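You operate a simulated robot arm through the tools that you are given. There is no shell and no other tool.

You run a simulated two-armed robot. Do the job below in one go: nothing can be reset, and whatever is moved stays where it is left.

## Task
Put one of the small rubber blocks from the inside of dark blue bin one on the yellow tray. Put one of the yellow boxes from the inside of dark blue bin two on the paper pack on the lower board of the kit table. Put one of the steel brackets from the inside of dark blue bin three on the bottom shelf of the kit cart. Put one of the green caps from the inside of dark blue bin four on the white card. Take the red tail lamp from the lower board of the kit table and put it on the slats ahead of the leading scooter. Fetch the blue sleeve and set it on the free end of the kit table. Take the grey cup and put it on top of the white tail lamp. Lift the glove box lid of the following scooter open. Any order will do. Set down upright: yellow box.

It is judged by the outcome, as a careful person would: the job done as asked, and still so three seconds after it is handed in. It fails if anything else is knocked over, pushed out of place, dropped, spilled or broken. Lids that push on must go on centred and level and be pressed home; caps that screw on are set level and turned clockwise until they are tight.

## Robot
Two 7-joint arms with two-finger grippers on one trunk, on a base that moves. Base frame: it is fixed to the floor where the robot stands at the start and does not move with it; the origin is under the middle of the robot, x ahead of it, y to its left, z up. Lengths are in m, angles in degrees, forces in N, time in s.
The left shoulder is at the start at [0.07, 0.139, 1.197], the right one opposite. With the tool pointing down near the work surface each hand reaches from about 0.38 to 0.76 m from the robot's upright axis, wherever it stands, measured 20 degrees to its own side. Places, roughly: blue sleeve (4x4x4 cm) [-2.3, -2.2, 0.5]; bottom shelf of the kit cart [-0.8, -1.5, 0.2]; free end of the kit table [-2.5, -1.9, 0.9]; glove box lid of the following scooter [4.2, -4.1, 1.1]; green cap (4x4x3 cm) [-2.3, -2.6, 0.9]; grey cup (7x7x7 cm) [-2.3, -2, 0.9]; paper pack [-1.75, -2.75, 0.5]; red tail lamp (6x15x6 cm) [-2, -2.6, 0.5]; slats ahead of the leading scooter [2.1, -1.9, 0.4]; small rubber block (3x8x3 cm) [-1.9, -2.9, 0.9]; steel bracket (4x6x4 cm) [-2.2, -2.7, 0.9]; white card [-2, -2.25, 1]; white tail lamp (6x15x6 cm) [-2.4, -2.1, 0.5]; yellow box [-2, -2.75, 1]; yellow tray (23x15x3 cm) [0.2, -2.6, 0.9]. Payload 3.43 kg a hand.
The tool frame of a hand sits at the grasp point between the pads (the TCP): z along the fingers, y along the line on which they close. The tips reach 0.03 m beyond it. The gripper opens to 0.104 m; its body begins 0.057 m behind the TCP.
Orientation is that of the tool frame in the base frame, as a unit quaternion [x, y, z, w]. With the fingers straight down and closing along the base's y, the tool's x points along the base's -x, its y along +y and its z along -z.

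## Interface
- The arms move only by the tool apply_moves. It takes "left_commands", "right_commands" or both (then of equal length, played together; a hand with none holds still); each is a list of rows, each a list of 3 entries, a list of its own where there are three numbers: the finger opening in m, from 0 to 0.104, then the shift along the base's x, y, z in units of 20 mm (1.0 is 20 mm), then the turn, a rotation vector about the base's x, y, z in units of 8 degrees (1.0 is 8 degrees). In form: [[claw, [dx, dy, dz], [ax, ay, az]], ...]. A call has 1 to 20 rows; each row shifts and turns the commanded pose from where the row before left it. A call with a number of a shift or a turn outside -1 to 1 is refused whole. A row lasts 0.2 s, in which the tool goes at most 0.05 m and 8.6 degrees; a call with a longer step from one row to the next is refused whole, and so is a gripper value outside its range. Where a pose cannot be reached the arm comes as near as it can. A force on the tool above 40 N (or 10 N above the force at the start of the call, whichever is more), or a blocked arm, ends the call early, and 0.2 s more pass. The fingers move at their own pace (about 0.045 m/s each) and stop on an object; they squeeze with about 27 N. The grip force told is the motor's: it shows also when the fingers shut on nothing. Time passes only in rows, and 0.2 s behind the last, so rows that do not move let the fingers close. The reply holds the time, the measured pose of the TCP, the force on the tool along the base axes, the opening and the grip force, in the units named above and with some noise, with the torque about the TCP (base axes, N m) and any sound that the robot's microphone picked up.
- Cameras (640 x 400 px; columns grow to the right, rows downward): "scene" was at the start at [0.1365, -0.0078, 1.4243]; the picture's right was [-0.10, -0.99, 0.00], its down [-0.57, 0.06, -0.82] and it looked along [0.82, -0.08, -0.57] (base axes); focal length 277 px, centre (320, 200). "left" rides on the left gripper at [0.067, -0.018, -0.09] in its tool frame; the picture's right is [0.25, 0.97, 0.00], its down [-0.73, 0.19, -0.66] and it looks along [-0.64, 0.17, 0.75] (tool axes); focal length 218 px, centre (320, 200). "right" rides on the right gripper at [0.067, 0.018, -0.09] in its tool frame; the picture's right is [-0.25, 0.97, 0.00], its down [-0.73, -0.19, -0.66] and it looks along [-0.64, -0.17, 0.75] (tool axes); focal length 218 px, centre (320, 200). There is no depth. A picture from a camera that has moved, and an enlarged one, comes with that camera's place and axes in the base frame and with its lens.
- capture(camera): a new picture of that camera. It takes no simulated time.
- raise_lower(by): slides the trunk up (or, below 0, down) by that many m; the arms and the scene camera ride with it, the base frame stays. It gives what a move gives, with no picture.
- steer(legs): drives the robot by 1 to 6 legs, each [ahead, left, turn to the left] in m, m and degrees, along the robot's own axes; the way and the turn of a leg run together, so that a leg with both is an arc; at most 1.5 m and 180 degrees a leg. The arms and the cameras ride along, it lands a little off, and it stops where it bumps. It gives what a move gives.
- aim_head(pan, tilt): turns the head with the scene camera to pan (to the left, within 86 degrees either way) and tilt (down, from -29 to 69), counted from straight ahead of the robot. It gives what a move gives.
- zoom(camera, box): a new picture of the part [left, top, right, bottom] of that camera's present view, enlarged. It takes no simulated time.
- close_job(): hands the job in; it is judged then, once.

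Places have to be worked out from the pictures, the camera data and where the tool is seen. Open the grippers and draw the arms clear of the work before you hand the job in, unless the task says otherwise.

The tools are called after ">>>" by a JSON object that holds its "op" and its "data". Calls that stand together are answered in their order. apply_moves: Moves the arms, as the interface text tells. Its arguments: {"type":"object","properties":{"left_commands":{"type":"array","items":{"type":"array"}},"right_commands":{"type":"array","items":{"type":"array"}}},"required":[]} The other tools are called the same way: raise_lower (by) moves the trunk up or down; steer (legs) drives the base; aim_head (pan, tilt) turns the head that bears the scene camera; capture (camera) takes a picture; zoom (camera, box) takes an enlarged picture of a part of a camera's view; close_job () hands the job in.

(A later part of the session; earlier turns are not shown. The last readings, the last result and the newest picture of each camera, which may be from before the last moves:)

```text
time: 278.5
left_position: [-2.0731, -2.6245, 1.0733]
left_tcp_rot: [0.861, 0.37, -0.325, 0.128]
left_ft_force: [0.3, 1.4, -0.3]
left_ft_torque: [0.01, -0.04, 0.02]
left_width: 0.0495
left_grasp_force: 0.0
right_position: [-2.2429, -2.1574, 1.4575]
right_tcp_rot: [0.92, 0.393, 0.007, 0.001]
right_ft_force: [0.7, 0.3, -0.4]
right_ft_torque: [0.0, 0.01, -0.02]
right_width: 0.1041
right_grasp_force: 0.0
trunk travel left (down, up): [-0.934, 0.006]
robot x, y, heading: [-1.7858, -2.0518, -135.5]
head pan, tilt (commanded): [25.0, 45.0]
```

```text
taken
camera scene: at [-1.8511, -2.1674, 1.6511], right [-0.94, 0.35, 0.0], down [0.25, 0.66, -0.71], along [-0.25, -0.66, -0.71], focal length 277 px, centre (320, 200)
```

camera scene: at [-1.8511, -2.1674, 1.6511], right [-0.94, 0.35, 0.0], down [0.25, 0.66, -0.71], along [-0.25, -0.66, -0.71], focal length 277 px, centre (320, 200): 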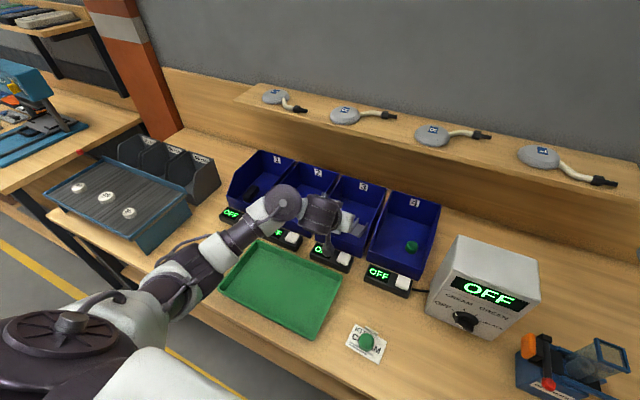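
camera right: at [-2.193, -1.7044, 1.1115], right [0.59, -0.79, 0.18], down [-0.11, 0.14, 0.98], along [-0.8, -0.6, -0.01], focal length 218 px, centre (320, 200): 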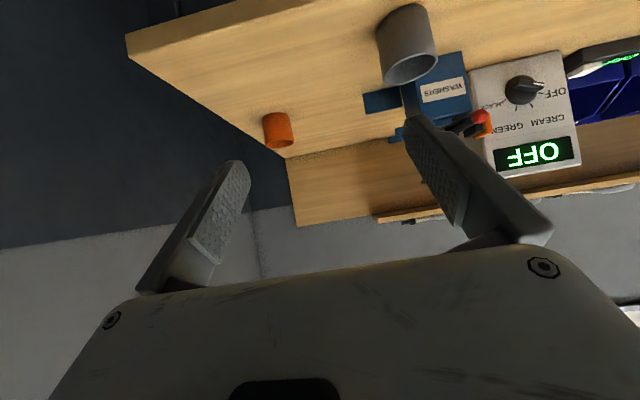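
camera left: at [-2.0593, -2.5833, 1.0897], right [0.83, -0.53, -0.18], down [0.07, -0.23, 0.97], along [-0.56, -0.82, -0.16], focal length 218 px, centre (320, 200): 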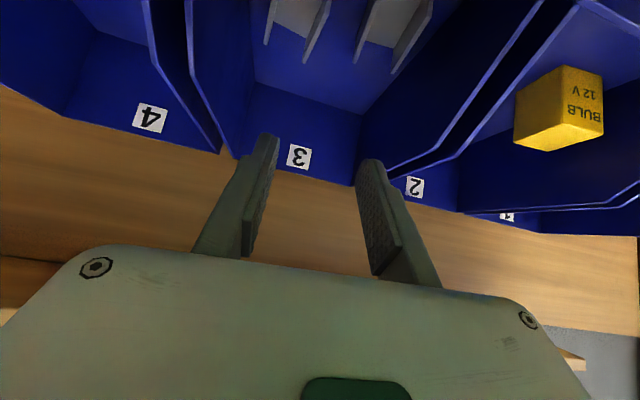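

I now understand the brackets: 4×6 cm base with ~3 cm flanges. I'll grip the right bracket's left flange (u≈−0.376, v 3.417–3.475) with a narrow opening. Moving to the pre-grasp above it.

>>> {"op": "apply_moves", "data": {"left_commands": [[0.03, [-0.633, -0.353, -0.888], [0, 0, 0]], [0.027, [-0.633, -0.353, -0.888], [0, 0, 0]], [0.027, [-0.633, -0.353, -0.888], [0, 0, 0]], [0.027, [-0.633, -0.353, -0.888], [0, 0, 0]], [0.027, [0, 0, 0], [0, 0, 0]]]}}

>>> {"op": "capture", "data": {"camera": "left"}}

>>> {"op": "zoom", "data": {"camera": "scene", "box": [270, 150, 430, 250]}}

```text
time: 279.7
left_position: [-2.1267, -2.6532, 1.0034]
left_tcp_rot: [0.861, 0.37, -0.324, 0.129]
left_ft_force: [0.4, 0.9, -0.5]
left_ft_torque: [-0.02, -0.02, -0.01]
left_width: 0.0266
left_grasp_force: 0.1
right_position: [-2.2418, -2.1564, 1.4565]
right_tcp_rot: [0.919, 0.393, 0.005, 0.001]
right_ft_force: [-0.5, 0.2, -0.5]
right_ft_torque: [0.03, -0.02, 0.0]
right_width: 0.1041
right_grasp_force: 0.1
trunk travel left (down, up): [-0.934, 0.006]
robot x, y, heading: [-1.782, -2.0529, -135.6]
head pan, tilt (commanded): [25.0, 45.0]
```

```text
taken
camera left: at [-2.0628, -2.562, 1.0266], right [0.83, -0.53, -0.18], down [0.06, -0.23, 0.97], along [-0.56, -0.82, -0.16], focal length 218 px, centre (320, 200)
```

left: 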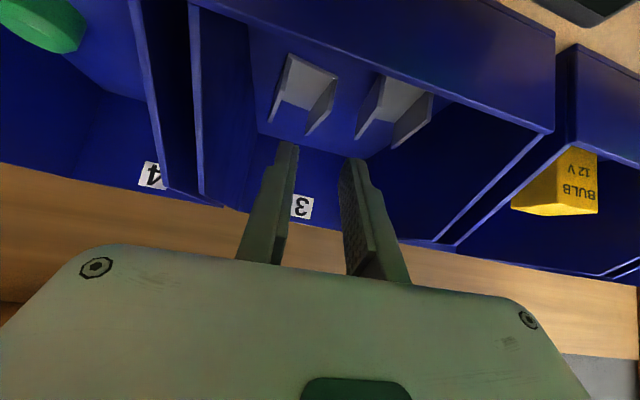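

```text
4.00 times, centred on (350, 200) of scene
camera zoom: at [-1.8512, -2.1673, 1.6511], right [-0.94, 0.35, 0.0], down [0.25, 0.66, -0.71], along [-0.25, -0.66, -0.71], focal length 1107 px, centre (200, 200)
```

zoom: 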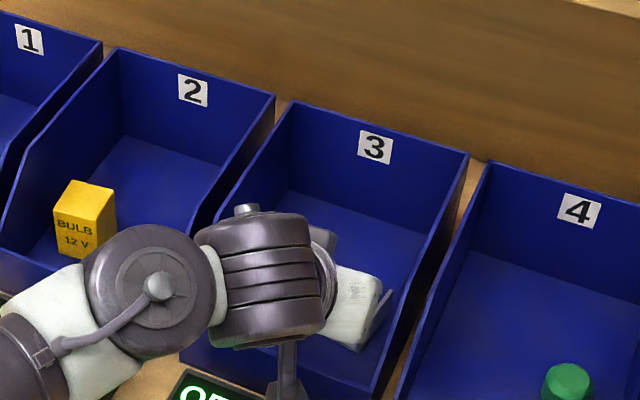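

The flange lies 6 mm right of my tool axis with about 4.5 cm to the other bracket, so an opening of 0.03 fits. I advance along the tool axis most of the way and look.

>>> {"op": "apply_moves", "data": {"left_commands": [[0.03, [-0.5, -0.44, -0.765], [0, 0, 0]], [0.03, [-0.5, -0.44, -0.765], [0, 0, 0]], [0.03, [-0.45, -0.4, -0.7], [0, 0, 0]], [0.03, [0, 0, 0], [0, 0, 0]]]}}

>>> {"op": "capture", "data": {"camera": "left"}}

```text
time: 280.7
left_position: [-2.1539, -2.6781, 0.9576]
left_tcp_rot: [0.861, 0.371, -0.324, 0.129]
left_ft_force: [-0.4, 0.3, 0.4]
left_ft_torque: [-0.03, 0.03, -0.02]
left_width: 0.0303
left_grasp_force: 0.0
right_position: [-2.2433, -2.1563, 1.4579]
right_tcp_rot: [0.919, 0.393, 0.007, 0.001]
right_ft_force: [-0.1, -0.2, 0.0]
right_ft_torque: [0.0, -0.01, 0.0]
right_width: 0.1042
right_grasp_force: 0.1
trunk travel left (down, up): [-0.934, 0.006]
robot x, y, heading: [-1.783, -2.0537, -135.7]
head pan, tilt (commanded): [25.0, 45.0]
```

```text
taken
camera left: at [-2.091, -2.5879, 0.9823], right [0.83, -0.53, -0.18], down [0.07, -0.23, 0.97], along [-0.56, -0.82, -0.16], focal length 218 px, centre (320, 200)
```

left: 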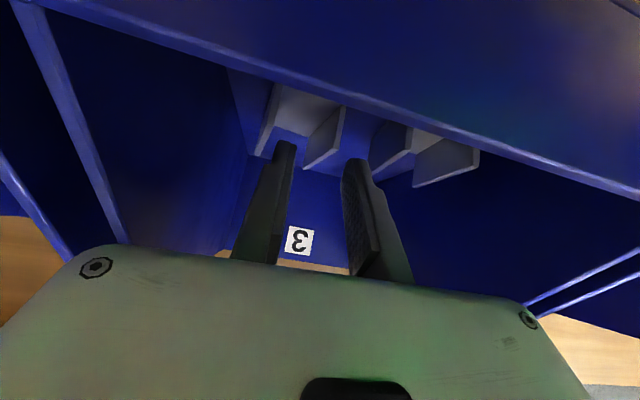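

The flange is centred between the fingers. I advance the last 2 cm and close.

>>> {"op": "apply_moves", "data": {"left_commands": [[0.03, [-0.25, -0.25, -0.4], [0, 0, 0]], [0.03, [-0.22, -0.22, -0.35], [0, 0, 0]], [0.03, [0, 0, 0], [0, 0, 0]], [0.01, [0, 0, 0], [0, 0, 0]], [0.0, [0, 0, 0], [0, 0, 0]], [0.0, [0, 0, 0], [0, 0, 0]]]}}

>>> {"op": "capture", "data": {"camera": "left"}}

```text
time: 282.1
left_position: [-2.1624, -2.6875, 0.9428]
left_tcp_rot: [0.861, 0.37, -0.324, 0.128]
left_ft_force: [-0.5, 0.5, 0.4]
left_ft_torque: [0.0, -0.02, 0.0]
left_width: 0.0061
left_grasp_force: 26.8
right_position: [-2.242, -2.1564, 1.4586]
right_tcp_rot: [0.92, 0.393, 0.007, 0.001]
right_ft_force: [-0.2, -0.9, 0.8]
right_ft_torque: [0.02, -0.01, 0.0]
right_width: 0.1041
right_grasp_force: 0.2
trunk travel left (down, up): [-0.934, 0.006]
robot x, y, heading: [-1.7835, -2.0572, -135.3]
head pan, tilt (commanded): [25.0, 45.0]
```

```text
taken
camera left: at [-2.1002, -2.5974, 0.967], right [0.83, -0.53, -0.18], down [0.06, -0.23, 0.97], along [-0.56, -0.82, -0.16], focal length 218 px, centre (320, 200)
```

left: 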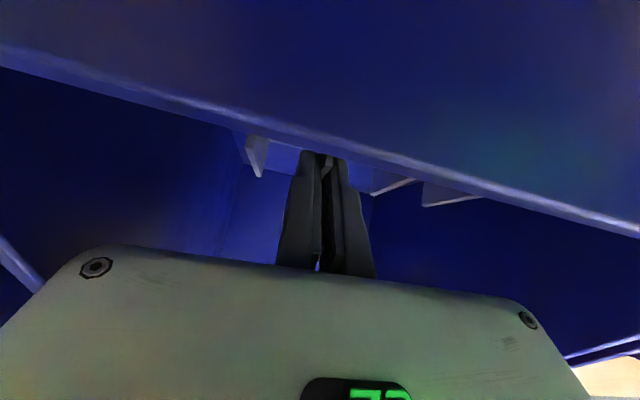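

Closed on something 6 mm thick (the flange). I lift slowly and check.

>>> {"op": "apply_moves", "data": {"left_commands": [[0.0, [0, 0, 0.3], [0, 0, 0]], [0.0, [0, 0, 0.5], [0, 0, 0]], [0.0, [0, 0, 1], [0, 0, 0]], [0.0, [0, 0, 1], [0, 0, 0]], [0.0, [0, 0, 1], [0, 0, 0]], [0.0, [0, 0, 1], [0, 0, 0]], [0.0, [0, 0, 1], [0, 0, 0]], [0.0, [0, 0, 0], [0, 0, 0]]]}}

>>> {"op": "capture", "data": {"camera": "left"}}

>>> {"op": "capture", "data": {"camera": "scene"}}

```text
time: 283.9
left_position: [-2.1643, -2.6877, 1.0605]
left_tcp_rot: [0.861, 0.371, -0.323, 0.129]
left_ft_force: [0.3, 0.1, -0.7]
left_ft_torque: [0.0, -0.01, 0.02]
left_width: 0.0061
left_grasp_force: 27.3
right_position: [-2.2441, -2.1576, 1.4575]
right_tcp_rot: [0.919, 0.393, 0.006, 0.0]
right_ft_force: [-0.1, 0.8, -0.2]
right_ft_torque: [0.03, 0.0, 0.0]
right_width: 0.104
right_grasp_force: 0.1
trunk travel left (down, up): [-0.934, 0.006]
robot x, y, heading: [-1.7854, -2.0571, -135.6]
head pan, tilt (commanded): [25.0, 45.0]
```

```text
taken
camera left: at [-2.1011, -2.5972, 1.0842], right [0.83, -0.53, -0.18], down [0.06, -0.23, 0.97], along [-0.56, -0.81, -0.16], focal length 218 px, centre (320, 200)
```

left: 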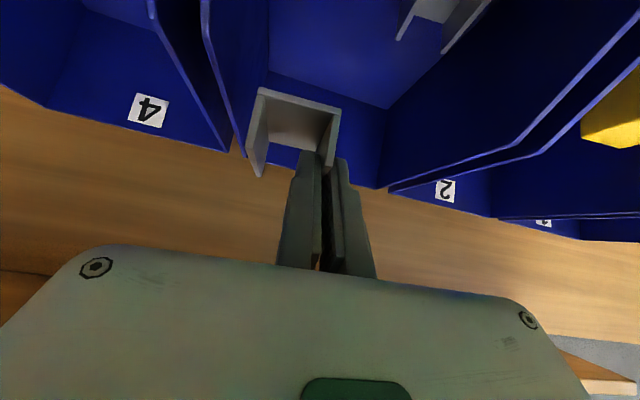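

```text
taken
camera scene: at [-1.8514, -2.1675, 1.6511], right [-0.94, 0.35, 0.0], down [0.25, 0.66, -0.71], along [-0.25, -0.66, -0.71], focal length 277 px, centre (320, 200)
```

scene: 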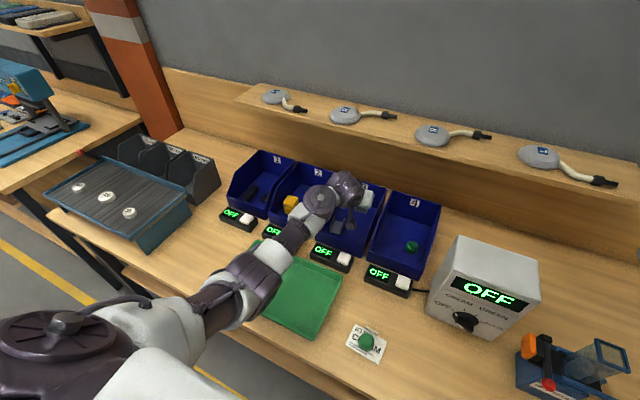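

The bracket hangs from its flange, held firmly. I raise and retract the hand, back the base off, and then go around to the cart's open right side.

>>> {"op": "apply_moves", "data": {"left_commands": [[0.0, [0, 0, 1], [0, 0, 0]], [0.0, [0, 0, 1], [0, 0, 0]], [0.0, [0.7, 0.7, 0.2], [0, 0, 0]], [0.0, [0.7, 0.7, 0], [0, 0, 0]], [0.0, [0.7, 0.7, 0], [0, 0, 0]], [0.0, [0.7, 0.7, 0], [0, 0, 0]], [0.0, [0.7, 0.7, 0], [0, 0, 0]], [0.0, [0.7, 0.7, 0], [0, 0, 0]], [0.0, [0.7, 0.7, 0], [0, 0, 0]], [0.0, [0.7, 0.7, 0], [0, 0, 0]], [0.0, [0.7, 0.7, 0], [0, 0, 0]], [0.0, [0, 0, 0], [0, 0, 0]]]}}

>>> {"op": "steer", "data": {"legs": [[-0.2, 0, 0]]}}

>>> {"op": "capture", "data": {"camera": "scene"}}

```text
time: 286.5
left_position: [-2.0362, -2.5616, 1.1042]
left_tcp_rot: [0.861, 0.37, -0.323, 0.129]
left_ft_force: [0.3, -0.4, -1.6]
left_ft_torque: [0.04, -0.02, -0.01]
left_width: 0.006
left_grasp_force: 27.5
right_position: [-2.2426, -2.1581, 1.4573]
right_tcp_rot: [0.919, 0.394, 0.006, 0.001]
right_ft_force: [-0.1, -0.1, -0.2]
right_ft_torque: [-0.01, -0.03, 0.0]
right_width: 0.1042
right_grasp_force: 0.0
trunk travel left (down, up): [-0.934, 0.006]
robot x, y, heading: [-1.7818, -2.0567, -135.7]
head pan, tilt (commanded): [25.0, 45.0]
```

```text
time: 288.1
left_position: [-1.9009, -2.4266, 1.1021]
left_tcp_rot: [0.862, 0.37, -0.322, 0.129]
left_ft_force: [0.8, -0.1, -1.8]
left_ft_torque: [-0.01, -0.06, 0.0]
left_width: 0.0059
left_grasp_force: 26.9
right_position: [-2.1076, -2.0232, 1.456]
right_tcp_rot: [0.92, 0.392, 0.009, 0.002]
right_ft_force: [-0.2, -0.5, 0.7]
right_ft_torque: [0.04, -0.04, 0.02]
right_width: 0.104
right_grasp_force: 0.1
trunk travel left (down, up): [-0.934, 0.006]
robot x, y, heading: [-1.6455, -1.923, -135.7]
head pan, tilt (commanded): [25.0, 45.0]
```

```text
taken
camera scene: at [-1.7161, -2.0346, 1.6505], right [-0.94, 0.35, 0.0], down [0.25, 0.66, -0.7], along [-0.25, -0.66, -0.71], focal length 277 px, centre (320, 200)
```

scene: 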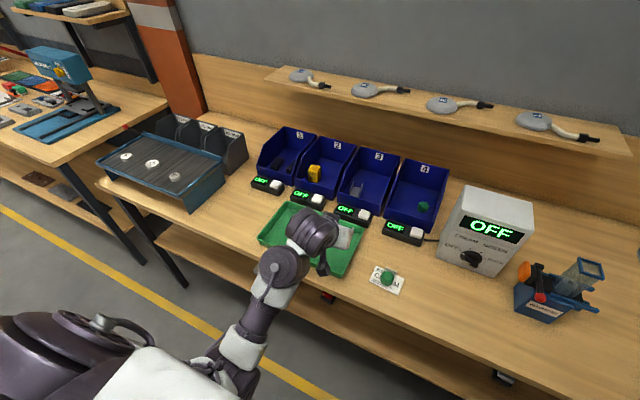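

I shift right to the free lane (u≈0.185) and turn left 90° to face the cart's side.

>>> {"op": "steer", "data": {"legs": [[0, -0.38, 0], [0, 0, 45], [0, 0, 45.7]]}}

>>> {"op": "aim_head", "data": {"pan": 30, "tilt": 45}}

>>> {"op": "capture", "data": {"camera": "scene"}}

```text
time: 294.7
left_position: [-1.4114, -1.8956, 1.1044]
left_tcp_rot: [0.346, 0.871, -0.137, 0.321]
left_ft_force: [-0.9, -0.1, -1.4]
left_ft_torque: [0.06, 0.0, -0.01]
left_width: 0.006
left_grasp_force: 27.3
right_position: [-1.8159, -2.1024, 1.4564]
right_tcp_rot: [0.373, 0.928, 0.005, -0.003]
right_ft_force: [-0.2, -0.6, -0.1]
right_ft_torque: [0.0, 0.0, 0.0]
right_width: 0.1041
right_grasp_force: 0.1
trunk travel left (down, up): [-0.934, 0.006]
robot x, y, heading: [-1.9147, -1.643, -45.7]
head pan, tilt (commanded): [25.0, 45.0]
```

```text
time: 295.3
left_position: [-1.4126, -1.8949, 1.1044]
left_tcp_rot: [0.346, 0.871, -0.137, 0.321]
left_ft_force: [0.8, 0.3, -1.1]
left_ft_torque: [0.03, 0.04, -0.01]
left_width: 0.0062
left_grasp_force: 26.8
right_position: [-1.8156, -2.1024, 1.457]
right_tcp_rot: [0.372, 0.928, 0.005, -0.003]
right_ft_force: [1.3, 0.4, -0.3]
right_ft_torque: [0.0, 0.03, 0.0]
right_width: 0.1042
right_grasp_force: 0.1
trunk travel left (down, up): [-0.934, 0.006]
robot x, y, heading: [-1.9188, -1.645, -45.5]
head pan, tilt (commanded): [30.0, 45.0]
```

```text
taken
camera scene: at [-1.8046, -1.7, 1.6511], right [-0.27, -0.96, 0.0], down [-0.68, 0.19, -0.71], along [0.68, -0.19, -0.71], focal length 277 px, centre (320, 200)
```

scene: 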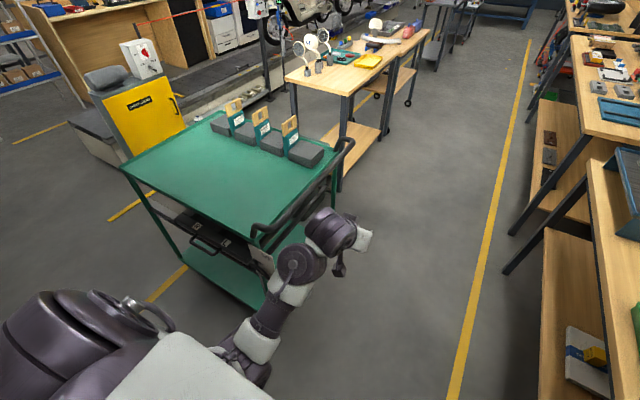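

I see the cart with its empty bottom shelf. I retract the hand a bit, back up 0.12 m, and slide left along the cart's side.

>>> {"op": "apply_moves", "data": {"left_commands": [[0.0, [-0.7, 0.713, 0], [0, 0, 0]], [0.0, [-0.7, 0.713, 0], [0, 0, 0]], [0.0, [-0.7, 0.713, 0], [0, 0, 0]], [0.0, [0, 0, 0], [0, 0, 0]]]}}

>>> {"op": "steer", "data": {"legs": [[-0.12, 0, 0], [0, 0.62, 0]]}}

>>> {"op": "aim_head", "data": {"pan": 15, "tilt": 55}}

>>> {"op": "capture", "data": {"camera": "scene"}}

```text
time: 296.3
left_position: [-1.4538, -1.851, 1.1053]
left_tcp_rot: [0.347, 0.871, -0.139, 0.32]
left_ft_force: [0.0, -0.6, -1.5]
left_ft_torque: [0.05, 0.04, 0.02]
left_width: 0.006
left_grasp_force: 27.1
right_position: [-1.8159, -2.1018, 1.4574]
right_tcp_rot: [0.372, 0.928, 0.005, -0.004]
right_ft_force: [-0.1, -0.2, 0.2]
right_ft_torque: [-0.02, -0.01, 0.05]
right_width: 0.1038
right_grasp_force: 0.1
trunk travel left (down, up): [-0.934, 0.006]
robot x, y, heading: [-1.9164, -1.6409, -45.3]
head pan, tilt (commanded): [30.0, 45.0]
```

```text
time: 300.7
left_position: [-1.0913, -1.3254, 1.1066]
left_tcp_rot: [0.345, 0.871, -0.136, 0.321]
left_ft_force: [0.4, -1.3, -1.9]
left_ft_torque: [0.02, -0.02, 0.0]
left_width: 0.0059
left_grasp_force: 27.0
right_position: [-1.454, -1.578, 1.456]
right_tcp_rot: [0.37, 0.929, 0.006, -0.002]
right_ft_force: [0.4, 0.5, 0.2]
right_ft_torque: [0.0, -0.03, 0.02]
right_width: 0.1038
right_grasp_force: 0.1
trunk travel left (down, up): [-0.934, 0.006]
robot x, y, heading: [-1.5512, -1.1165, -45.3]
head pan, tilt (commanded): [30.0, 45.0]
```

```text
time: 301.4
left_position: [-1.0908, -1.3246, 1.1041]
left_tcp_rot: [0.346, 0.871, -0.137, 0.32]
left_ft_force: [-0.3, 0.0, -0.7]
left_ft_torque: [0.01, 0.01, 0.0]
left_width: 0.0063
left_grasp_force: 27.0
right_position: [-1.451, -1.5753, 1.4586]
right_tcp_rot: [0.371, 0.929, 0.006, -0.003]
right_ft_force: [0.7, 0.0, -0.3]
right_ft_torque: [0.0, -0.05, 0.01]
right_width: 0.1039
right_grasp_force: 0.1
trunk travel left (down, up): [-0.934, 0.006]
robot x, y, heading: [-1.5548, -1.1175, -45.7]
head pan, tilt (commanded): [15.0, 55.0]
```

```text
taken
camera scene: at [-1.4574, -1.1892, 1.6377], right [-0.5, -0.86, 0.0], down [-0.71, 0.41, -0.57], along [0.5, -0.29, -0.82], focal length 277 px, centre (320, 200)
```

scene: 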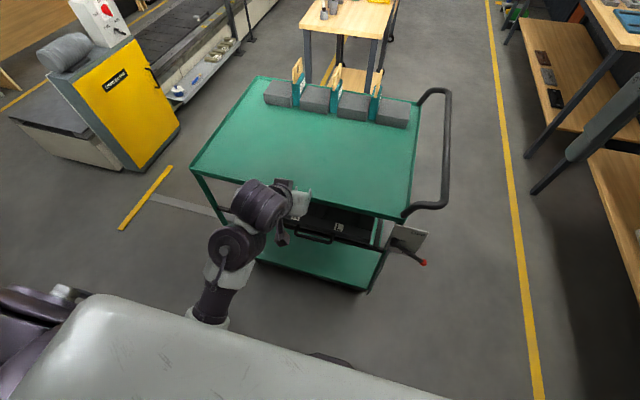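

The hand is beside the cart (u −0.165, v 1.71), clear of its edge. I lower the trunk in two steps and look at the bottom shelf with the wrist camera.

>>> {"op": "raise_lower", "data": {"by": -0.4}}

>>> {"op": "capture", "data": {"camera": "left"}}

>>> {"op": "raise_lower", "data": {"by": -0.35}}

>>> {"op": "capture", "data": {"camera": "left"}}

>>> {"op": "capture", "data": {"camera": "scene"}}

```text
time: 305.3
left_position: [-1.091, -1.324, 0.7051]
left_tcp_rot: [0.346, 0.871, -0.138, 0.319]
left_ft_force: [-0.6, 0.2, -0.8]
left_ft_torque: [0.05, 0.01, 0.0]
left_width: 0.0061
left_grasp_force: 26.7
right_position: [-1.4525, -1.5762, 1.0575]
right_tcp_rot: [0.37, 0.929, 0.006, -0.004]
right_ft_force: [-0.8, -0.2, 0.4]
right_ft_torque: [-0.01, -0.02, 0.0]
right_width: 0.1041
right_grasp_force: 0.1
trunk travel left (down, up): [-0.534, 0.406]
robot x, y, heading: [-1.5524, -1.1219, -45.3]
head pan, tilt (commanded): [15.0, 55.0]
```

```text
taken
camera left: at [-1.1822, -1.2619, 0.7295], right [0.53, 0.83, -0.18], down [0.23, 0.07, 0.97], along [0.82, -0.55, -0.16], focal length 218 px, centre (320, 200)
```

left: 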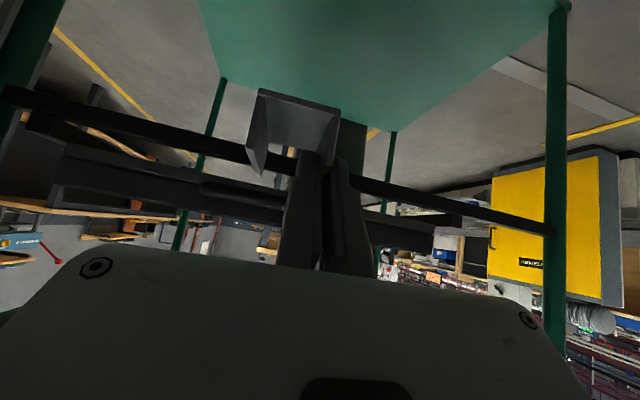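

```text
time: 308.7
left_position: [-1.0921, -1.3243, 0.3551]
left_tcp_rot: [0.346, 0.871, -0.138, 0.32]
left_ft_force: [1.1, 0.4, -1.3]
left_ft_torque: [0.01, 0.02, -0.01]
left_width: 0.006
left_grasp_force: 27.0
right_position: [-1.4519, -1.5755, 0.707]
right_tcp_rot: [0.37, 0.929, 0.005, -0.004]
right_ft_force: [-0.8, 0.1, -0.1]
right_ft_torque: [-0.02, 0.02, 0.04]
right_width: 0.1041
right_grasp_force: 0.0
trunk travel left (down, up): [-0.184, 0.756]
robot x, y, heading: [-1.5554, -1.1166, -45.5]
head pan, tilt (commanded): [15.0, 55.0]
```

```text
taken
camera left: at [-1.1823, -1.2618, 0.3795], right [0.53, 0.83, -0.18], down [0.23, 0.07, 0.97], along [0.82, -0.55, -0.16], focal length 218 px, centre (320, 200)
```

left: 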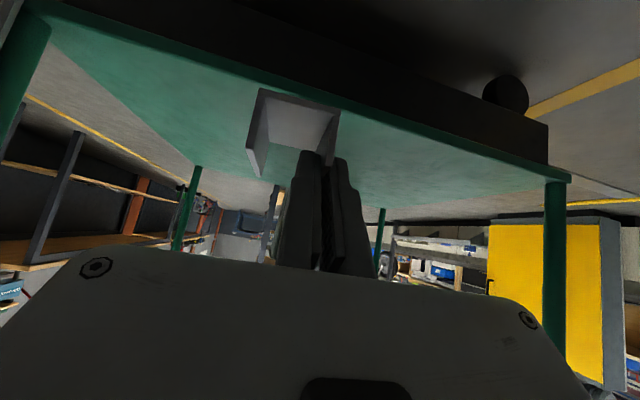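

```text
taken
camera scene: at [-1.4578, -1.1892, 0.8877], right [-0.5, -0.86, 0.0], down [-0.71, 0.41, -0.57], along [0.49, -0.29, -0.82], focal length 277 px, centre (320, 200)
```

scene: 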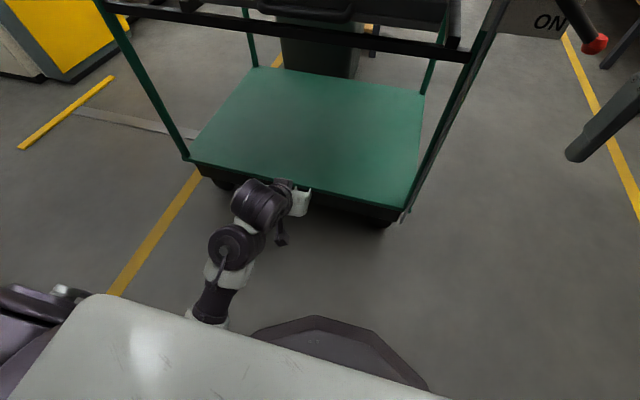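

The bottom shelf is empty, its top at z≈0.18. I drive 0.18 m forward (hand enters above the shelf, below the middle tray at ~0.62).

>>> {"op": "steer", "data": {"legs": [[0.18, 0, 0]]}}

>>> {"op": "apply_moves", "data": {"left_commands": [[0.0, [0.7, -0.713, 0], [0, 0, 0]], [0.0, [0.7, -0.713, 0], [0, 0, 0]], [0.0, [0.7, -0.713, 0], [0, 0, 0]], [0.0, [0.7, -0.713, -0.3], [0, 0, 0]], [0.0, [0.7, -0.713, -0.4], [0, 0, 0]], [0.0, [0.7, -0.713, -0.5], [0, 0, 0]], [0.0, [0.3, -0.3, -0.8], [0, 0, 0]], [0.0, [0, 0, -1], [0, 0, 0]], [0.0, [0, 0, 0], [0, 0, 0]]]}}

>>> {"op": "capture", "data": {"camera": "left"}}

>>> {"op": "capture", "data": {"camera": "scene"}}

```text
time: 310.3
left_position: [-0.9681, -1.45, 0.3556]
left_tcp_rot: [0.345, 0.871, -0.137, 0.321]
left_ft_force: [0.9, -0.3, -1.5]
left_ft_torque: [0.02, 0.0, -0.03]
left_width: 0.0061
left_grasp_force: 27.5
right_position: [-1.3321, -1.6968, 0.7051]
right_tcp_rot: [0.367, 0.93, 0.008, -0.01]
right_ft_force: [-2.4, 1.4, 1.0]
right_ft_torque: [-0.01, -0.13, 0.14]
right_width: 0.1034
right_grasp_force: 0.0
trunk travel left (down, up): [-0.184, 0.756]
robot x, y, heading: [-1.4281, -1.2451, -45.5]
head pan, tilt (commanded): [15.0, 55.0]
stopped in leg 1: the force on the tool passed its limit at 46 N (the readings are from after the stop); the commanded pose is now the measured one
```

```text
time: 312.3
left_position: [-0.8788, -1.5404, 0.2958]
left_tcp_rot: [0.346, 0.871, -0.137, 0.32]
left_ft_force: [-0.4, 0.3, -0.7]
left_ft_torque: [0.01, 0.02, 0.01]
left_width: 0.0062
left_grasp_force: 27.1
right_position: [-1.3316, -1.6965, 0.7059]
right_tcp_rot: [0.366, 0.93, 0.009, -0.011]
right_ft_force: [-4.7, 3.3, 0.6]
right_ft_torque: [-0.13, -0.12, 0.28]
right_width: 0.1044
right_grasp_force: 0.1
trunk travel left (down, up): [-0.184, 0.756]
robot x, y, heading: [-1.4325, -1.2427, -45.4]
head pan, tilt (commanded): [15.0, 55.0]
```

```text
taken
camera left: at [-0.9698, -1.478, 0.3203], right [0.53, 0.83, -0.18], down [0.23, 0.07, 0.97], along [0.82, -0.55, -0.16], focal length 218 px, centre (320, 200)
```

left: 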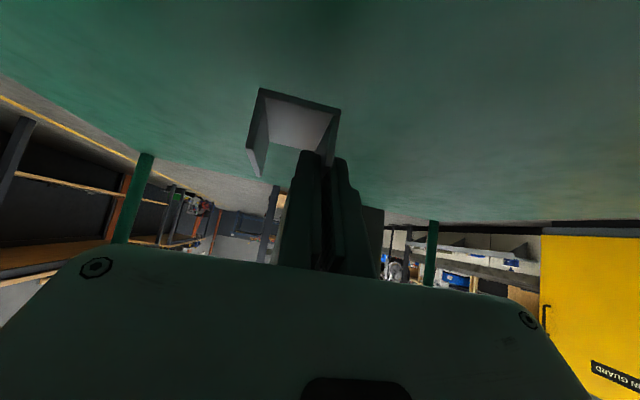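

```text
taken
camera scene: at [-1.3348, -1.3137, 0.8877], right [-0.51, -0.86, 0.0], down [-0.71, 0.41, -0.57], along [0.5, -0.29, -0.82], focal length 277 px, centre (320, 200)
```

scene: 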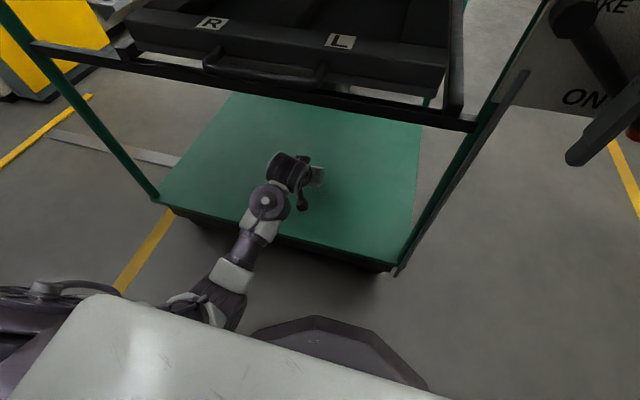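

My right hand, lowered with the trunk, pressed against the cart's brake sign plate when I drove forward. I look at it closely before moving anything.

>>> {"op": "aim_head", "data": {"pan": -15, "tilt": 30}}

>>> {"op": "capture", "data": {"camera": "scene"}}

>>> {"op": "capture", "data": {"camera": "right"}}

```text
time: 313.2
left_position: [-0.8789, -1.5398, 0.2958]
left_tcp_rot: [0.346, 0.871, -0.137, 0.32]
left_ft_force: [0.6, 1.1, -0.5]
left_ft_torque: [0.03, -0.02, -0.01]
left_width: 0.0059
left_grasp_force: 26.8
right_position: [-1.3312, -1.6968, 0.7056]
right_tcp_rot: [0.367, 0.93, 0.009, -0.009]
right_ft_force: [-3.5, 3.5, 0.2]
right_ft_torque: [-0.12, -0.08, 0.3]
right_width: 0.1041
right_grasp_force: 0.0
trunk travel left (down, up): [-0.184, 0.756]
robot x, y, heading: [-1.4292, -1.2421, -45.6]
head pan, tilt (commanded): [-15.0, 30.0]
```

```text
taken
camera scene: at [-1.3522, -1.3558, 0.9237], right [-0.87, -0.5, 0.0], down [-0.25, 0.43, -0.87], along [0.43, -0.75, -0.5], focal length 277 px, centre (320, 200)
```

scene: 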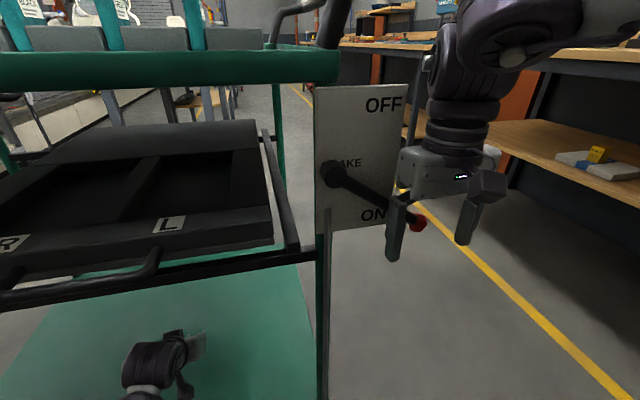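

```text
taken
camera right: at [-1.3662, -1.6403, 0.7981], right [0.84, 0.54, 0.0], down [0.41, -0.65, 0.64], along [0.34, -0.54, -0.77], focal length 218 px, centre (320, 200)
```

right: 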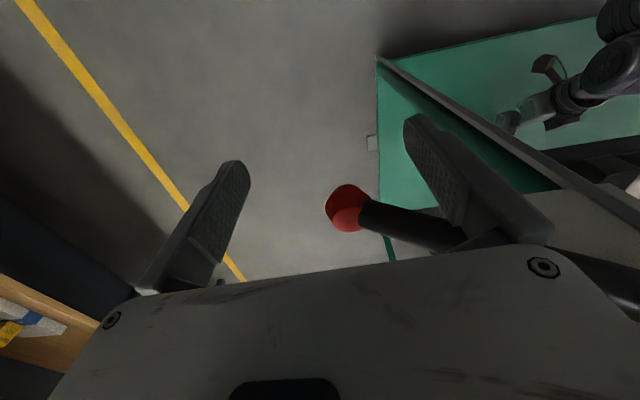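

The right gripper's finger rests lightly against the brake lever (lever still at "ON"). I back the right hand straight away from it, then raise it clear.

>>> {"op": "apply_moves", "data": {"right_commands": [[0.104, [-0.4, 0.4, 0], [0, 0, 0]], [0.104, [-0.7, 0.7, 0], [0, 0, 0]], [0.104, [-0.7, 0.7, 0], [0, 0, 0]], [0.104, [-0.7, 0.7, 0], [0, 0, 0]], [0.104, [-0.7, 0.7, 0], [0, 0, 0]], [0.104, [-0.7, 0.7, 0], [0, 0, 0]], [0.104, [-0.5, -0.5, 0.5], [0, 0, 0]], [0.104, [-0.5, -0.5, 0.7], [0, 0, 0]], [0.104, [-0.5, -0.5, 0.7], [0, 0, 0]], [0.104, [-0.5, -0.5, 0.7], [0, 0, 0]], [0.104, [0, 0, 0], [0, 0, 0]]]}}

>>> {"op": "capture", "data": {"camera": "scene"}}

```text
time: 315.6
left_position: [-0.8777, -1.5403, 0.2947]
left_tcp_rot: [0.346, 0.871, -0.138, 0.321]
left_ft_force: [-0.2, -0.1, -1.3]
left_ft_torque: [0.01, 0.0, -0.01]
left_width: 0.0058
left_grasp_force: 26.5
right_position: [-1.4492, -1.6593, 0.7585]
right_tcp_rot: [0.367, 0.93, 0.008, -0.01]
right_ft_force: [-0.8, 0.2, 0.7]
right_ft_torque: [-0.02, 0.01, -0.05]
right_width: 0.1039
right_grasp_force: 0.1
trunk travel left (down, up): [-0.184, 0.756]
robot x, y, heading: [-1.435, -1.2412, -45.4]
head pan, tilt (commanded): [-15.0, 30.0]
```

```text
taken
camera scene: at [-1.3519, -1.3562, 0.9237], right [-0.87, -0.49, 0.0], down [-0.25, 0.43, -0.87], along [0.43, -0.75, -0.5], focal length 277 px, centre (320, 200)
```

scene: 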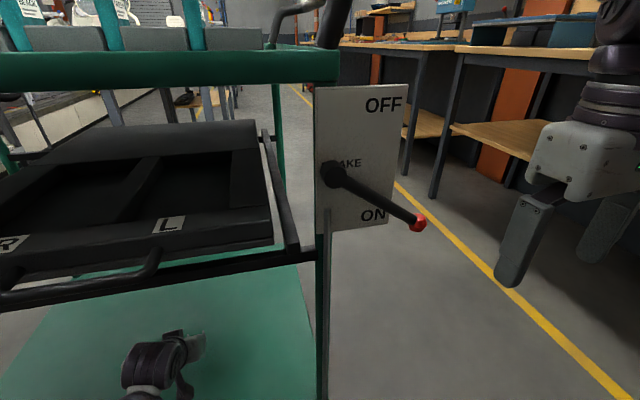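

Lever and cart are unchanged. Now I lower the bracket toward the shelf.

>>> {"op": "apply_moves", "data": {"left_commands": [[0.0, [0, 0, -1], [0, 0, 0]], [0.0, [0, 0, -1], [0, 0, 0]], [0.0, [0, 0, -0.6], [0, 0, 0]], [0.0, [0, 0, -0.3], [0, 0, 0]], [0.0, [0, 0, 0], [0, 0, 0]]]}}

>>> {"op": "capture", "data": {"camera": "left"}}

```text
time: 316.8
left_position: [-0.8752, -1.5445, 0.2468]
left_tcp_rot: [0.344, 0.868, -0.143, 0.329]
left_ft_force: [2.3, -2.7, 14.4]
left_ft_torque: [0.17, 0.11, -0.02]
left_width: 0.0058
left_grasp_force: 27.4
right_position: [-1.4514, -1.6596, 0.759]
right_tcp_rot: [0.366, 0.93, 0.009, -0.011]
right_ft_force: [-0.7, 0.1, -0.3]
right_ft_torque: [0.0, -0.02, 0.04]
right_width: 0.1038
right_grasp_force: 0.0
trunk travel left (down, up): [-0.184, 0.756]
robot x, y, heading: [-1.4272, -1.2466, -45.6]
head pan, tilt (commanded): [-15.0, 30.0]
stopped in row 5 (left hand): the force on the tool passed its limit at 43 N (the readings are from after the stop); the commanded pose is now the measured one
```

```text
taken
camera left: at [-0.9667, -1.481, 0.2689], right [0.53, 0.83, -0.19], down [0.22, 0.08, 0.97], along [0.82, -0.56, -0.14], focal length 218 px, centre (320, 200)
```

left: 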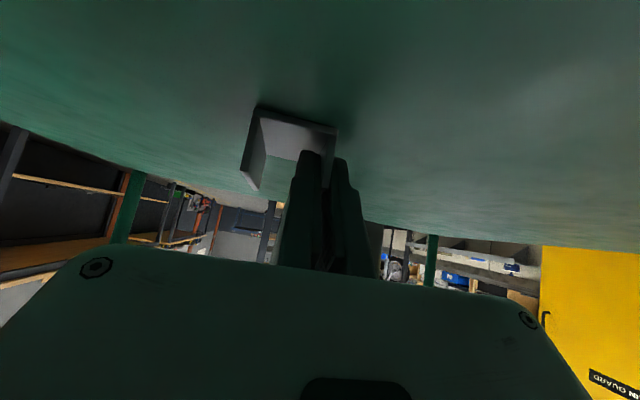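

The bracket touches the shelf (z≈0.21). I relieve, open slightly, and withdraw along the tool axis.

>>> {"op": "apply_moves", "data": {"left_commands": [[0.0, [0, 0, 0.1], [0, 0, 0]], [0.012, [0, 0, 0], [0, 0, 0]], [0.025, [0, 0, 0], [0, 0, 0]], [0.03, [0, 0, 0], [0, 0, 0]], [0.03, [-0.4, 0.41, 0.66], [0, 0, 0]], [0.03, [-0.46, 0.47, 0.75], [0, 0, 0]], [0.03, [-0.46, 0.47, 0.75], [0, 0, 0]], [0.03, [-0.46, 0.47, 0.75], [0, 0, 0]], [0.03, [0, 0, 0], [0, 0, 0]]]}}

>>> {"op": "capture", "data": {"camera": "left"}}

```text
time: 318.8
left_position: [-0.9122, -1.507, 0.3023]
left_tcp_rot: [0.345, 0.869, -0.141, 0.326]
left_ft_force: [-0.1, 0.0, -0.3]
left_ft_torque: [-0.01, 0.0, 0.0]
left_width: 0.0301
left_grasp_force: 0.0
right_position: [-1.4489, -1.6588, 0.7574]
right_tcp_rot: [0.366, 0.93, 0.009, -0.011]
right_ft_force: [0.1, -0.8, -0.5]
right_ft_torque: [0.0, 0.0, -0.01]
right_width: 0.1039
right_grasp_force: 0.0
trunk travel left (down, up): [-0.184, 0.756]
robot x, y, heading: [-1.4305, -1.2445, -45.3]
head pan, tilt (commanded): [-15.0, 30.0]
```

```text
taken
camera left: at [-1.0039, -1.4431, 0.3253], right [0.53, 0.83, -0.19], down [0.23, 0.07, 0.97], along [0.82, -0.56, -0.15], focal length 218 px, centre (320, 200)
```

left: 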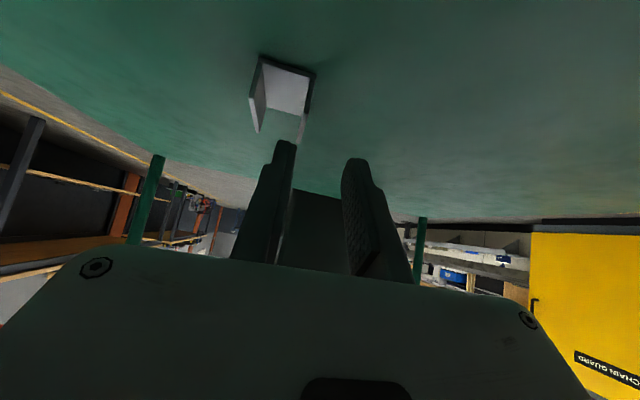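

The bracket stands on the bottom shelf. I back out 0.18 m and raise the trunk.

>>> {"op": "steer", "data": {"legs": [[-0.18, 0, 0]]}}

>>> {"op": "capture", "data": {"camera": "left"}}

>>> {"op": "raise_lower", "data": {"by": 0.4}}

>>> {"op": "raise_lower", "data": {"by": 0.35}}

>>> {"op": "aim_head", "data": {"pan": 10, "tilt": 50}}

>>> {"op": "capture", "data": {"camera": "scene"}}

```text
time: 320.3
left_position: [-1.0365, -1.3804, 0.302]
left_tcp_rot: [0.344, 0.869, -0.14, 0.325]
left_ft_force: [-1.0, 0.0, -0.4]
left_ft_torque: [-0.01, -0.02, 0.04]
left_width: 0.03
left_grasp_force: 0.1
right_position: [-1.5745, -1.5339, 0.7583]
right_tcp_rot: [0.366, 0.93, 0.008, -0.01]
right_ft_force: [-0.4, 0.0, 0.0]
right_ft_torque: [0.03, 0.02, 0.01]
right_width: 0.1038
right_grasp_force: 0.1
trunk travel left (down, up): [-0.184, 0.756]
robot x, y, heading: [-1.5531, -1.1174, -45.0]
head pan, tilt (commanded): [-15.0, 30.0]
```

```text
taken
camera left: at [-1.1279, -1.3175, 0.3254], right [0.53, 0.83, -0.19], down [0.22, 0.08, 0.97], along [0.82, -0.56, -0.15], focal length 218 px, centre (320, 200)
```

left: 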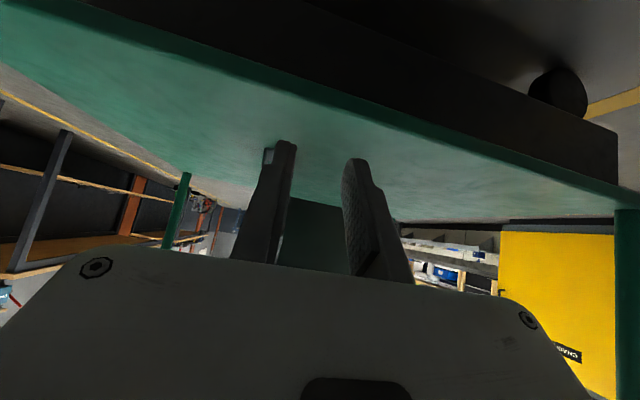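

```text
time: 324.1
left_position: [-1.0356, -1.381, 0.7022]
left_tcp_rot: [0.345, 0.869, -0.14, 0.325]
left_ft_force: [-0.6, 0.1, -0.5]
left_ft_torque: [0.03, 0.02, 0.03]
left_width: 0.0299
left_grasp_force: 0.2
right_position: [-1.5737, -1.5332, 1.1587]
right_tcp_rot: [0.367, 0.93, 0.009, -0.01]
right_ft_force: [-0.4, -0.1, 0.0]
right_ft_torque: [-0.04, -0.01, 0.05]
right_width: 0.1041
right_grasp_force: 0.0
trunk travel left (down, up): [-0.584, 0.356]
robot x, y, heading: [-1.5513, -1.1176, -45.2]
head pan, tilt (commanded): [-15.0, 30.0]
```

```text
time: 324.8
left_position: [-1.041, -1.3764, 0.7118]
left_tcp_rot: [0.348, 0.874, -0.132, 0.314]
left_ft_force: [0.8, 0.6, -0.4]
left_ft_torque: [-0.09, -0.05, 0.0]
left_width: 0.0299
left_grasp_force: 0.0
right_position: [-1.5739, -1.5323, 1.1768]
right_tcp_rot: [0.365, 0.931, 0.009, -0.01]
right_ft_force: [0.3, 0.4, -0.4]
right_ft_torque: [0.02, -0.02, 0.01]
right_width: 0.1039
right_grasp_force: 0.1
trunk travel left (down, up): [-0.603, 0.337]
robot x, y, heading: [-1.5551, -1.1164, -45.4]
head pan, tilt (commanded): [-15.0, 30.0]
stopped: the force on the tool passed its limit at 46 N (the readings are from after the stop); the commanded pose is now the measured one
```

```text
time: 325.7
left_position: [-1.0386, -1.3759, 0.7105]
left_tcp_rot: [0.348, 0.873, -0.133, 0.314]
left_ft_force: [-0.8, 0.3, -0.5]
left_ft_torque: [0.04, 0.0, -0.02]
left_width: 0.0297
left_grasp_force: 0.0
right_position: [-1.5736, -1.534, 1.1764]
right_tcp_rot: [0.366, 0.931, 0.01, -0.011]
right_ft_force: [0.2, -0.2, 0.0]
right_ft_torque: [0.0, 0.01, 0.0]
right_width: 0.1042
right_grasp_force: 0.1
trunk travel left (down, up): [-0.603, 0.337]
robot x, y, heading: [-1.5512, -1.1205, -45.4]
head pan, tilt (commanded): [10.0, 50.0]
```

```text
taken
camera scene: at [-1.4583, -1.1961, 1.3126], right [-0.58, -0.82, 0.0], down [-0.62, 0.44, -0.64], along [0.52, -0.37, -0.77], focal length 277 px, centre (320, 200)
```

scene: 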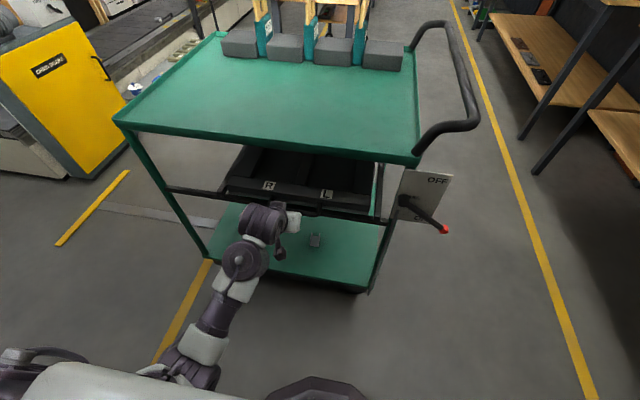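

Raising, the left fingertips caught under the tray's drawer handle (contact released now; nothing moved). I lower 4 cm, back up 8 cm more, then raise.

>>> {"op": "raise_lower", "data": {"by": -0.04}}

>>> {"op": "steer", "data": {"legs": [[-0.08, 0, 0]]}}

>>> {"op": "capture", "data": {"camera": "scene"}}

```text
time: 326.5
left_position: [-1.0406, -1.3751, 0.6707]
left_tcp_rot: [0.348, 0.873, -0.133, 0.314]
left_ft_force: [0.2, -0.2, -0.2]
left_ft_torque: [-0.03, 0.01, 0.03]
left_width: 0.0302
left_grasp_force: 0.0
right_position: [-1.5731, -1.533, 1.1361]
right_tcp_rot: [0.366, 0.931, 0.008, -0.01]
right_ft_force: [-0.1, 0.2, 0.3]
right_ft_torque: [-0.01, 0.0, -0.01]
right_width: 0.1043
right_grasp_force: 0.0
trunk travel left (down, up): [-0.563, 0.377]
robot x, y, heading: [-1.5559, -1.1185, -45.4]
head pan, tilt (commanded): [10.0, 50.0]
```

```text
time: 327.6
left_position: [-1.0956, -1.3189, 0.6719]
left_tcp_rot: [0.349, 0.873, -0.134, 0.314]
left_ft_force: [0.7, -0.2, 0.1]
left_ft_torque: [-0.01, -0.02, -0.01]
left_width: 0.0299
left_grasp_force: 0.0
right_position: [-1.6305, -1.4761, 1.1357]
right_tcp_rot: [0.366, 0.93, 0.009, -0.01]
right_ft_force: [-0.4, 0.3, 0.0]
right_ft_torque: [0.01, 0.01, 0.01]
right_width: 0.1037
right_grasp_force: 0.0
trunk travel left (down, up): [-0.563, 0.377]
robot x, y, heading: [-1.6127, -1.0575, -45.1]
head pan, tilt (commanded): [10.0, 50.0]
```

```text
taken
camera scene: at [-1.5154, -1.1384, 1.2726], right [-0.58, -0.82, 0.0], down [-0.62, 0.44, -0.64], along [0.52, -0.37, -0.77], focal length 277 px, centre (320, 200)
```

scene: 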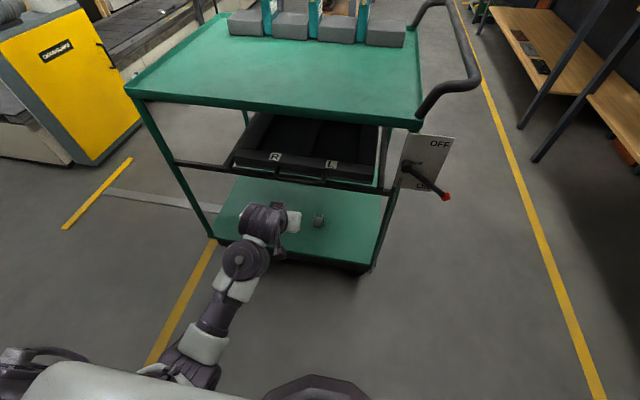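

Clear now. I raise the trunk and return to the table: slide right past the cart handle, forward into the lane, then turn to face the table.

>>> {"op": "raise_lower", "data": {"by": 0.37}}

>>> {"op": "steer", "data": {"legs": [[0, -0.6, 0], [0.2, 0, 0], [0, 0, -45], [0, 0, -45]]}}

>>> {"op": "aim_head", "data": {"pan": 35, "tilt": 45}}

>>> {"op": "capture", "data": {"camera": "scene"}}

```text
time: 331.1
left_position: [-1.0961, -1.3195, 1.0414]
left_tcp_rot: [0.347, 0.874, -0.133, 0.314]
left_ft_force: [0.6, 0.2, 0.3]
left_ft_torque: [0.02, -0.05, -0.01]
left_width: 0.0299
left_grasp_force: 0.0
right_position: [-1.6306, -1.4764, 1.507]
right_tcp_rot: [0.367, 0.93, 0.009, -0.01]
right_ft_force: [0.8, -0.3, -1.1]
right_ft_torque: [0.0, -0.01, -0.01]
right_width: 0.1039
right_grasp_force: 0.1
trunk travel left (down, up): [-0.933, 0.007]
robot x, y, heading: [-1.6105, -1.0672, -45.5]
head pan, tilt (commanded): [10.0, 50.0]
```

```text
time: 339.8
left_position: [-2.144, -2.1515, 1.0408]
left_tcp_rot: [0.859, 0.382, -0.315, 0.132]
left_ft_force: [0.1, 0.0, -0.4]
left_ft_torque: [-0.05, 0.01, -0.06]
left_width: 0.0299
left_grasp_force: 0.1
right_position: [-2.3144, -1.6213, 1.5067]
right_tcp_rot: [0.912, 0.41, 0.014, -0.001]
right_ft_force: [-0.1, -0.1, -0.3]
right_ft_torque: [-0.01, -0.04, 0.01]
right_width: 0.1041
right_grasp_force: 0.1
trunk travel left (down, up): [-0.933, 0.007]
robot x, y, heading: [-1.8947, -1.6331, -133.7]
head pan, tilt (commanded): [10.0, 50.0]
```

```text
time: 340.7
left_position: [-2.1454, -2.1514, 1.0405]
left_tcp_rot: [0.858, 0.382, -0.315, 0.133]
left_ft_force: [0.3, 1.2, 0.2]
left_ft_torque: [0.02, 0.01, 0.01]
left_width: 0.0301
left_grasp_force: 0.1
right_position: [-2.3146, -1.6218, 1.5066]
right_tcp_rot: [0.912, 0.411, 0.014, -0.001]
right_ft_force: [-0.5, 0.3, 0.1]
right_ft_torque: [-0.03, -0.03, -0.01]
right_width: 0.1041
right_grasp_force: 0.0
trunk travel left (down, up): [-0.933, 0.007]
robot x, y, heading: [-1.8987, -1.6278, -133.6]
head pan, tilt (commanded): [35.0, 45.0]
```

```text
taken
camera scene: at [-1.9479, -1.745, 1.6494], right [-0.99, 0.15, 0.0], down [0.11, 0.7, -0.71], along [-0.11, -0.7, -0.71], focal length 277 px, centre (320, 200)
```

scene: 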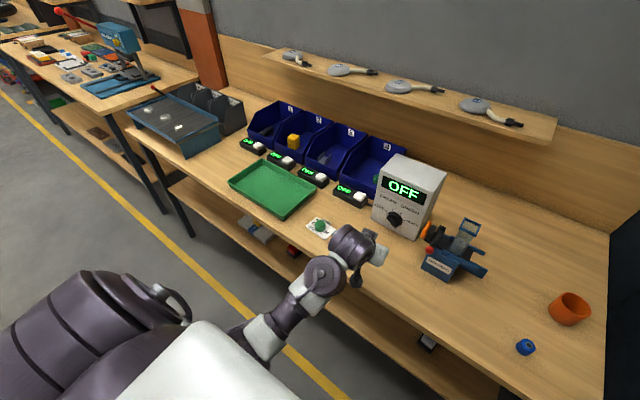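

Everything is in order. I move left to bin 1 for the rubber block.

>>> {"op": "steer", "data": {"legs": [[0, 0, -1.5], [0, 0.72, 0]]}}

>>> {"op": "aim_head", "data": {"pan": 5, "tilt": 45}}

>>> {"op": "capture", "data": {"camera": "scene"}}

>>> {"op": "capture", "data": {"camera": "left"}}

```text
time: 345.0
left_position: [-1.664, -2.659, 1.0418]
left_tcp_rot: [0.867, 0.363, -0.317, 0.125]
left_ft_force: [1.0, -0.2, -0.1]
left_ft_torque: [0.0, -0.01, -0.01]
left_width: 0.0299
left_grasp_force: 0.1
right_position: [-1.8124, -2.1202, 1.5068]
right_tcp_rot: [0.921, 0.39, 0.014, 0.0]
right_ft_force: [-0.2, 0.3, 0.5]
right_ft_torque: [0.0, -0.06, 0.0]
right_width: 0.1041
right_grasp_force: 0.0
trunk travel left (down, up): [-0.933, 0.007]
robot x, y, heading: [-1.3962, -2.1481, -136.6]
head pan, tilt (commanded): [35.0, 45.0]
```

```text
time: 346.0
left_position: [-1.6634, -2.66, 1.041]
left_tcp_rot: [0.867, 0.364, -0.317, 0.126]
left_ft_force: [0.0, -0.2, 1.0]
left_ft_torque: [0.0, -0.01, 0.03]
left_width: 0.0301
left_grasp_force: 0.0
right_position: [-1.8106, -2.1224, 1.5068]
right_tcp_rot: [0.921, 0.39, 0.013, -0.001]
right_ft_force: [0.1, 0.4, 0.1]
right_ft_torque: [-0.02, -0.01, 0.0]
right_width: 0.104
right_grasp_force: 0.0
trunk travel left (down, up): [-0.933, 0.007]
robot x, y, heading: [-1.3945, -2.1494, -136.3]
head pan, tilt (commanded): [5.0, 45.0]
```

```text
taken
camera scene: at [-1.486, -2.2437, 1.6494], right [-0.75, 0.66, 0.0], down [0.47, 0.53, -0.71], along [-0.47, -0.53, -0.71], focal length 277 px, centre (320, 200)
```

scene: 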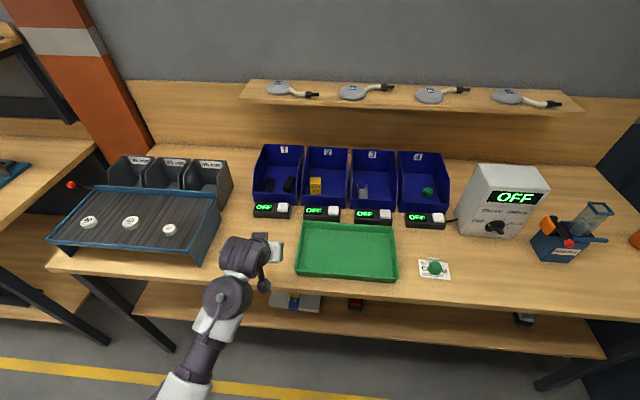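

```text
taken
camera left: at [-1.5992, -2.5696, 1.0672], right [0.82, -0.54, -0.17], down [0.05, -0.24, 0.97], along [-0.57, -0.8, -0.17], focal length 218 px, centre (320, 200)
```

left: 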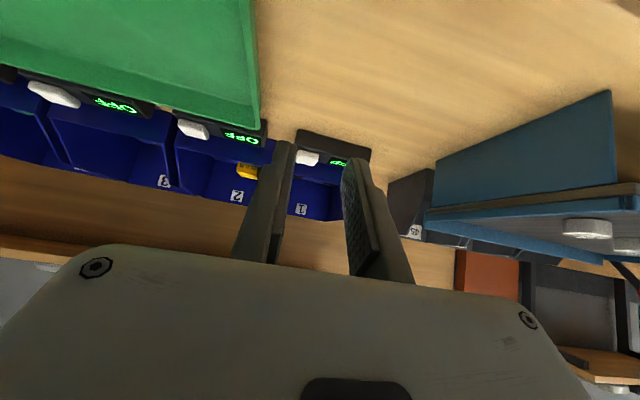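

I zoom into bin 1.

>>> {"op": "zoom", "data": {"camera": "scene", "box": [230, 130, 350, 205]}}

```text
5.33 times, centred on (290, 168) of scene
camera zoom: at [-1.486, -2.2437, 1.6494], right [-0.75, 0.66, 0.0], down [0.47, 0.53, -0.71], along [-0.47, -0.53, -0.71], focal length 1476 px, centre (480, 373)
```

zoom: 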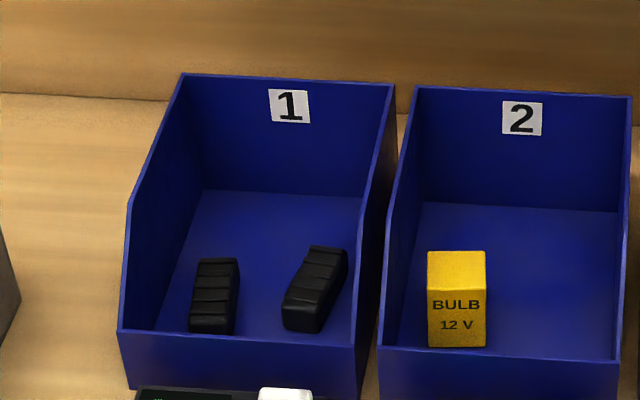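

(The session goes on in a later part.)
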